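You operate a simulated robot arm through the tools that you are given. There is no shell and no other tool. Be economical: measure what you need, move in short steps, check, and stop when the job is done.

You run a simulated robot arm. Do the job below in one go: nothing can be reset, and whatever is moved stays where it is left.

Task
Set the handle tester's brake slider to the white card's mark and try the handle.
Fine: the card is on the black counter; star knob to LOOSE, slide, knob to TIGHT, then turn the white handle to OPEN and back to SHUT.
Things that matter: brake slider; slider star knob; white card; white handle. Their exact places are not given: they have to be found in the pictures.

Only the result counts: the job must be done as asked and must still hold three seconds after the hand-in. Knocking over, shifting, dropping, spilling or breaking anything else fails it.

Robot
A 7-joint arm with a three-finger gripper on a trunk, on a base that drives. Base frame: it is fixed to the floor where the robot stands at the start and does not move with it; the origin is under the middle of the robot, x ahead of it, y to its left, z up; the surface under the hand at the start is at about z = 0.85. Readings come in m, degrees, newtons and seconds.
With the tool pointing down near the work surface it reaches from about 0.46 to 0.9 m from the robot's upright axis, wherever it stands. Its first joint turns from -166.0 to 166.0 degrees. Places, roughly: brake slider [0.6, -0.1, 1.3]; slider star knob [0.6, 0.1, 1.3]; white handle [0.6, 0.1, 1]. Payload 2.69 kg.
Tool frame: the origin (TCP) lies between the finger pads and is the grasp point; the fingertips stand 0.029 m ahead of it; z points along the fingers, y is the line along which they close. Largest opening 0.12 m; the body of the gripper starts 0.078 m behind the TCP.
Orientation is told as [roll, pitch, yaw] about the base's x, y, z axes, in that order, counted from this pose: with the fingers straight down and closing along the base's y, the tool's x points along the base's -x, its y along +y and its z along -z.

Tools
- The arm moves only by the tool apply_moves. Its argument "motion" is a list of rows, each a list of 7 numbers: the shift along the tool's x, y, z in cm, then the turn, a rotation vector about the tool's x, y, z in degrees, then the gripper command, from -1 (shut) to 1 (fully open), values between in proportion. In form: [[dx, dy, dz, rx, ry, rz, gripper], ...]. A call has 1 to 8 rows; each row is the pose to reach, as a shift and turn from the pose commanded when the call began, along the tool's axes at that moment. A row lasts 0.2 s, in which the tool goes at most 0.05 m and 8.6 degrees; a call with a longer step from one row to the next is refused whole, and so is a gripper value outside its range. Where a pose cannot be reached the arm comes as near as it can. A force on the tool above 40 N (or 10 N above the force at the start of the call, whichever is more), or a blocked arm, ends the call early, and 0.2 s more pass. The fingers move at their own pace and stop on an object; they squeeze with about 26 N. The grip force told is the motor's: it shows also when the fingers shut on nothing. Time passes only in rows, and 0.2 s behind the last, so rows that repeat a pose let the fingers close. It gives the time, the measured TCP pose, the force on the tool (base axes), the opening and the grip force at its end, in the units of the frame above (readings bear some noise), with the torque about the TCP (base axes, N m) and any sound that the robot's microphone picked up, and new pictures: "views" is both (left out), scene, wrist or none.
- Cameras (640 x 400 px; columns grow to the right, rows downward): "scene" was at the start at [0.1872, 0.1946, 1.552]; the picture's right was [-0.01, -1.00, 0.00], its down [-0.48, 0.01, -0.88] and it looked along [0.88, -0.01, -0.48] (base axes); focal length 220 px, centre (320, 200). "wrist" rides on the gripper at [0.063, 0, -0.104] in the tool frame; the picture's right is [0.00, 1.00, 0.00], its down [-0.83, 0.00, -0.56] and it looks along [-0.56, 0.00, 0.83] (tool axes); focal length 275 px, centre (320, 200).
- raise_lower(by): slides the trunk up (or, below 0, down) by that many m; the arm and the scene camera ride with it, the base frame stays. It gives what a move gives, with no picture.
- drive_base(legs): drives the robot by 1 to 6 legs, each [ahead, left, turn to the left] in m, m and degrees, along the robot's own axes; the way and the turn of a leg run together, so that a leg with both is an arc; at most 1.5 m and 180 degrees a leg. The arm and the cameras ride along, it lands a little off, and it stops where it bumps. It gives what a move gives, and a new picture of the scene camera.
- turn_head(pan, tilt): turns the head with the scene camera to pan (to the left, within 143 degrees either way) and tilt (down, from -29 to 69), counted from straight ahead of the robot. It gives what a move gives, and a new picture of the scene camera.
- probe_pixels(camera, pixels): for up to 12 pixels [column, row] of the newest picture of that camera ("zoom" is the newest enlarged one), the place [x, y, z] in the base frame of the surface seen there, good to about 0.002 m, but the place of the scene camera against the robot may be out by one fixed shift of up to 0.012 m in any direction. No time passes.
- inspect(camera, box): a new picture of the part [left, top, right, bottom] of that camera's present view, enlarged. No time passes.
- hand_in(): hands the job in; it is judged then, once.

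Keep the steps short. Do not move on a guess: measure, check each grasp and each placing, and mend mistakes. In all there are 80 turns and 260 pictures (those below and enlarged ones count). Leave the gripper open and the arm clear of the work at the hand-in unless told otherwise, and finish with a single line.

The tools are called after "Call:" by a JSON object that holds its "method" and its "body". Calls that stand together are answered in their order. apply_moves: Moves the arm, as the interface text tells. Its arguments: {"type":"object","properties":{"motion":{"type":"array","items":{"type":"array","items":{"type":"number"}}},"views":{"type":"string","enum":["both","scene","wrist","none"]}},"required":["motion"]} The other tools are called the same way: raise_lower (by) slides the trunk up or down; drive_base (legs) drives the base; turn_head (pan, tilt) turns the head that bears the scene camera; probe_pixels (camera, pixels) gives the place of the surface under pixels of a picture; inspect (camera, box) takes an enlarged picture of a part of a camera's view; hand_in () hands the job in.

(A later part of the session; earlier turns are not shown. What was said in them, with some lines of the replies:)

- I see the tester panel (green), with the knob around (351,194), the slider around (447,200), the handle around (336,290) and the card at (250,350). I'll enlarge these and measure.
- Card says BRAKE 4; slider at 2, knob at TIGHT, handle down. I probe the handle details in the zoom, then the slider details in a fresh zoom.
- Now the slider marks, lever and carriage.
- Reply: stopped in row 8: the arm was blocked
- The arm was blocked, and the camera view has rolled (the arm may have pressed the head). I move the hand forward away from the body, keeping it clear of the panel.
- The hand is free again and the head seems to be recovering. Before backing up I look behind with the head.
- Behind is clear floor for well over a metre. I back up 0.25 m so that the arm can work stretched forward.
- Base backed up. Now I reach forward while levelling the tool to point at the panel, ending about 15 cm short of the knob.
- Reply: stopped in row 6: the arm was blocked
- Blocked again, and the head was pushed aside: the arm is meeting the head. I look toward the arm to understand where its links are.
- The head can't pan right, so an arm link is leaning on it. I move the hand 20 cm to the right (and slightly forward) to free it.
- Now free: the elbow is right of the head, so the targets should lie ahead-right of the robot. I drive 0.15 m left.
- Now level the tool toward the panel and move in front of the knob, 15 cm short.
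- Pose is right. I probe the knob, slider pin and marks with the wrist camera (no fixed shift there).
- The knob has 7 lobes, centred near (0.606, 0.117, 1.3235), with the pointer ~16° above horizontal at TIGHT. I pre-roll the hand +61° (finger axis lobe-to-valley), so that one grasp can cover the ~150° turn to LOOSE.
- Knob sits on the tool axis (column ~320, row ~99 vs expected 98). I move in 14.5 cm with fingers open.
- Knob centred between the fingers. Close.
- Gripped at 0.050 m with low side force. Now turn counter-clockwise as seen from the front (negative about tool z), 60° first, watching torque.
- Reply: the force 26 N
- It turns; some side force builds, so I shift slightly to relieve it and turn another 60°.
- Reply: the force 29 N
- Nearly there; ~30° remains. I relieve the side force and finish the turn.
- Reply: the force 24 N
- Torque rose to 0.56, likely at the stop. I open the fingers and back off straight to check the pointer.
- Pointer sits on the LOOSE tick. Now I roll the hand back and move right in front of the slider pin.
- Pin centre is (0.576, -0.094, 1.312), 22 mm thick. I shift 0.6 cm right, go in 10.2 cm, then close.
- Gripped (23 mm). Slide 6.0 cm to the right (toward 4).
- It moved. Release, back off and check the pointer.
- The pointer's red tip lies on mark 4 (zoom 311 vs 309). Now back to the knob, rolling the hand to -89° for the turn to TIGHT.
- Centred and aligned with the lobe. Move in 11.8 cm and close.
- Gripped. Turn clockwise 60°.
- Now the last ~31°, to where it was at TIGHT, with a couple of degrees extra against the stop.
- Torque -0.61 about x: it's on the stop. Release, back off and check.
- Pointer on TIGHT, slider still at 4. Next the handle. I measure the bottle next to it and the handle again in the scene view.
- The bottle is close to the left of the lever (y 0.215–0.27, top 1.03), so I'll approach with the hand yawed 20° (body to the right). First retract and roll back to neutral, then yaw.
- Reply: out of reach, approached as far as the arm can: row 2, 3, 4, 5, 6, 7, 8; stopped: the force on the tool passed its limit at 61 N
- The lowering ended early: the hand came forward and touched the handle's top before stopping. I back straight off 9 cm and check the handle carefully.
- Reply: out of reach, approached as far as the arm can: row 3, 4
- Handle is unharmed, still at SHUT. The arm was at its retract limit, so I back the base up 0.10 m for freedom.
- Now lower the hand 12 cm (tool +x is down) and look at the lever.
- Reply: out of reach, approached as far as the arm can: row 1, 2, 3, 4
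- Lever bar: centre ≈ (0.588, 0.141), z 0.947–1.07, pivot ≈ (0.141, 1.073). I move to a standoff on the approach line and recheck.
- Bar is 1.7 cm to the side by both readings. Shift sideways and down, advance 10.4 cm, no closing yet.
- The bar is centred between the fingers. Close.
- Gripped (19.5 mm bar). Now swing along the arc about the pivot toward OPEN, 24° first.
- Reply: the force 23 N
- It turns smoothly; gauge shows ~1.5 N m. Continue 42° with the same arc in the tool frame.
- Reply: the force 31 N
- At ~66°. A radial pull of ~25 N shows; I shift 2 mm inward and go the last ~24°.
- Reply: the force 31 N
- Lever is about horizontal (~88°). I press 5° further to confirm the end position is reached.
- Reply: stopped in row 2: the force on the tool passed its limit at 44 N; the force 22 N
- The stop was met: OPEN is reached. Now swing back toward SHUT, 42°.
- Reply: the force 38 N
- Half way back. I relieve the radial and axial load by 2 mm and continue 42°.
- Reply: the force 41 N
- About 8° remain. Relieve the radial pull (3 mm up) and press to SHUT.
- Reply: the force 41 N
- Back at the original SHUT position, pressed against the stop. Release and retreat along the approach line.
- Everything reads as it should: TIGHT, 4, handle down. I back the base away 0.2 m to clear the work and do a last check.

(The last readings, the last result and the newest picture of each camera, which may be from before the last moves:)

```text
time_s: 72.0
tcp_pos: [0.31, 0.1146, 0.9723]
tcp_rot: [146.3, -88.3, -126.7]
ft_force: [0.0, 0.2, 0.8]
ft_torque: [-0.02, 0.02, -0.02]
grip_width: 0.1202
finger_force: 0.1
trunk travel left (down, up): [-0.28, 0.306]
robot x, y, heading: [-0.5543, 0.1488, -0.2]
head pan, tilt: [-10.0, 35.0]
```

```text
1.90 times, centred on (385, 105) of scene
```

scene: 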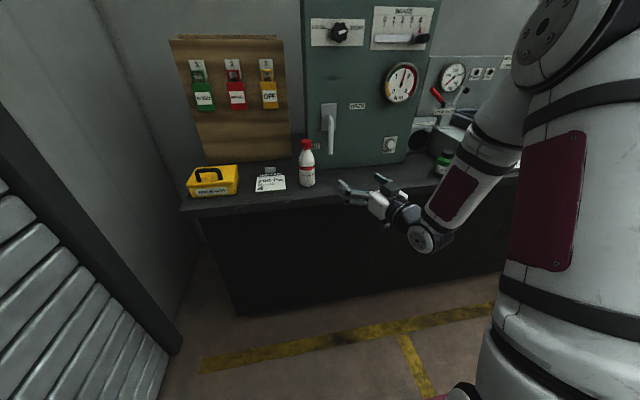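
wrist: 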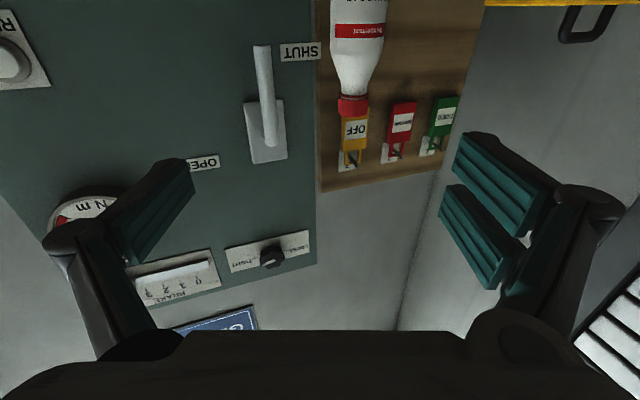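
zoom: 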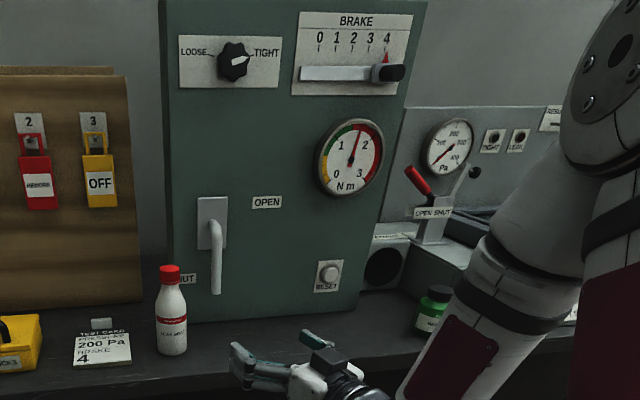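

One quick check that the lever hangs plumb.

Call:
{"method": "probe_pixels", "body": {"camera": "wrist", "pixels": [[262, 52], [264, 75], [267, 100], [269, 130]]}}

```text
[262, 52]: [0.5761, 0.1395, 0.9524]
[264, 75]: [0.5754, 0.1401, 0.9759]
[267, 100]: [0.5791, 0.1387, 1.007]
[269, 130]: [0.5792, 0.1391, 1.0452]
```

The lever hangs plumb at SHUT, the knob is at TIGHT, the slider is at 4, the gripper is open and clear. Handing in.

Call:
{"method": "hand_in", "body": {}}

```text
The job is handed in.
```

Brake slider set to mark 4 with the star knob back at TIGHT; the white handle went to its OPEN stop and back to SHUT, and the arm is clear with the gripper open; on the way the hand bumped the top of the handle once (61 N), with no visible harm.
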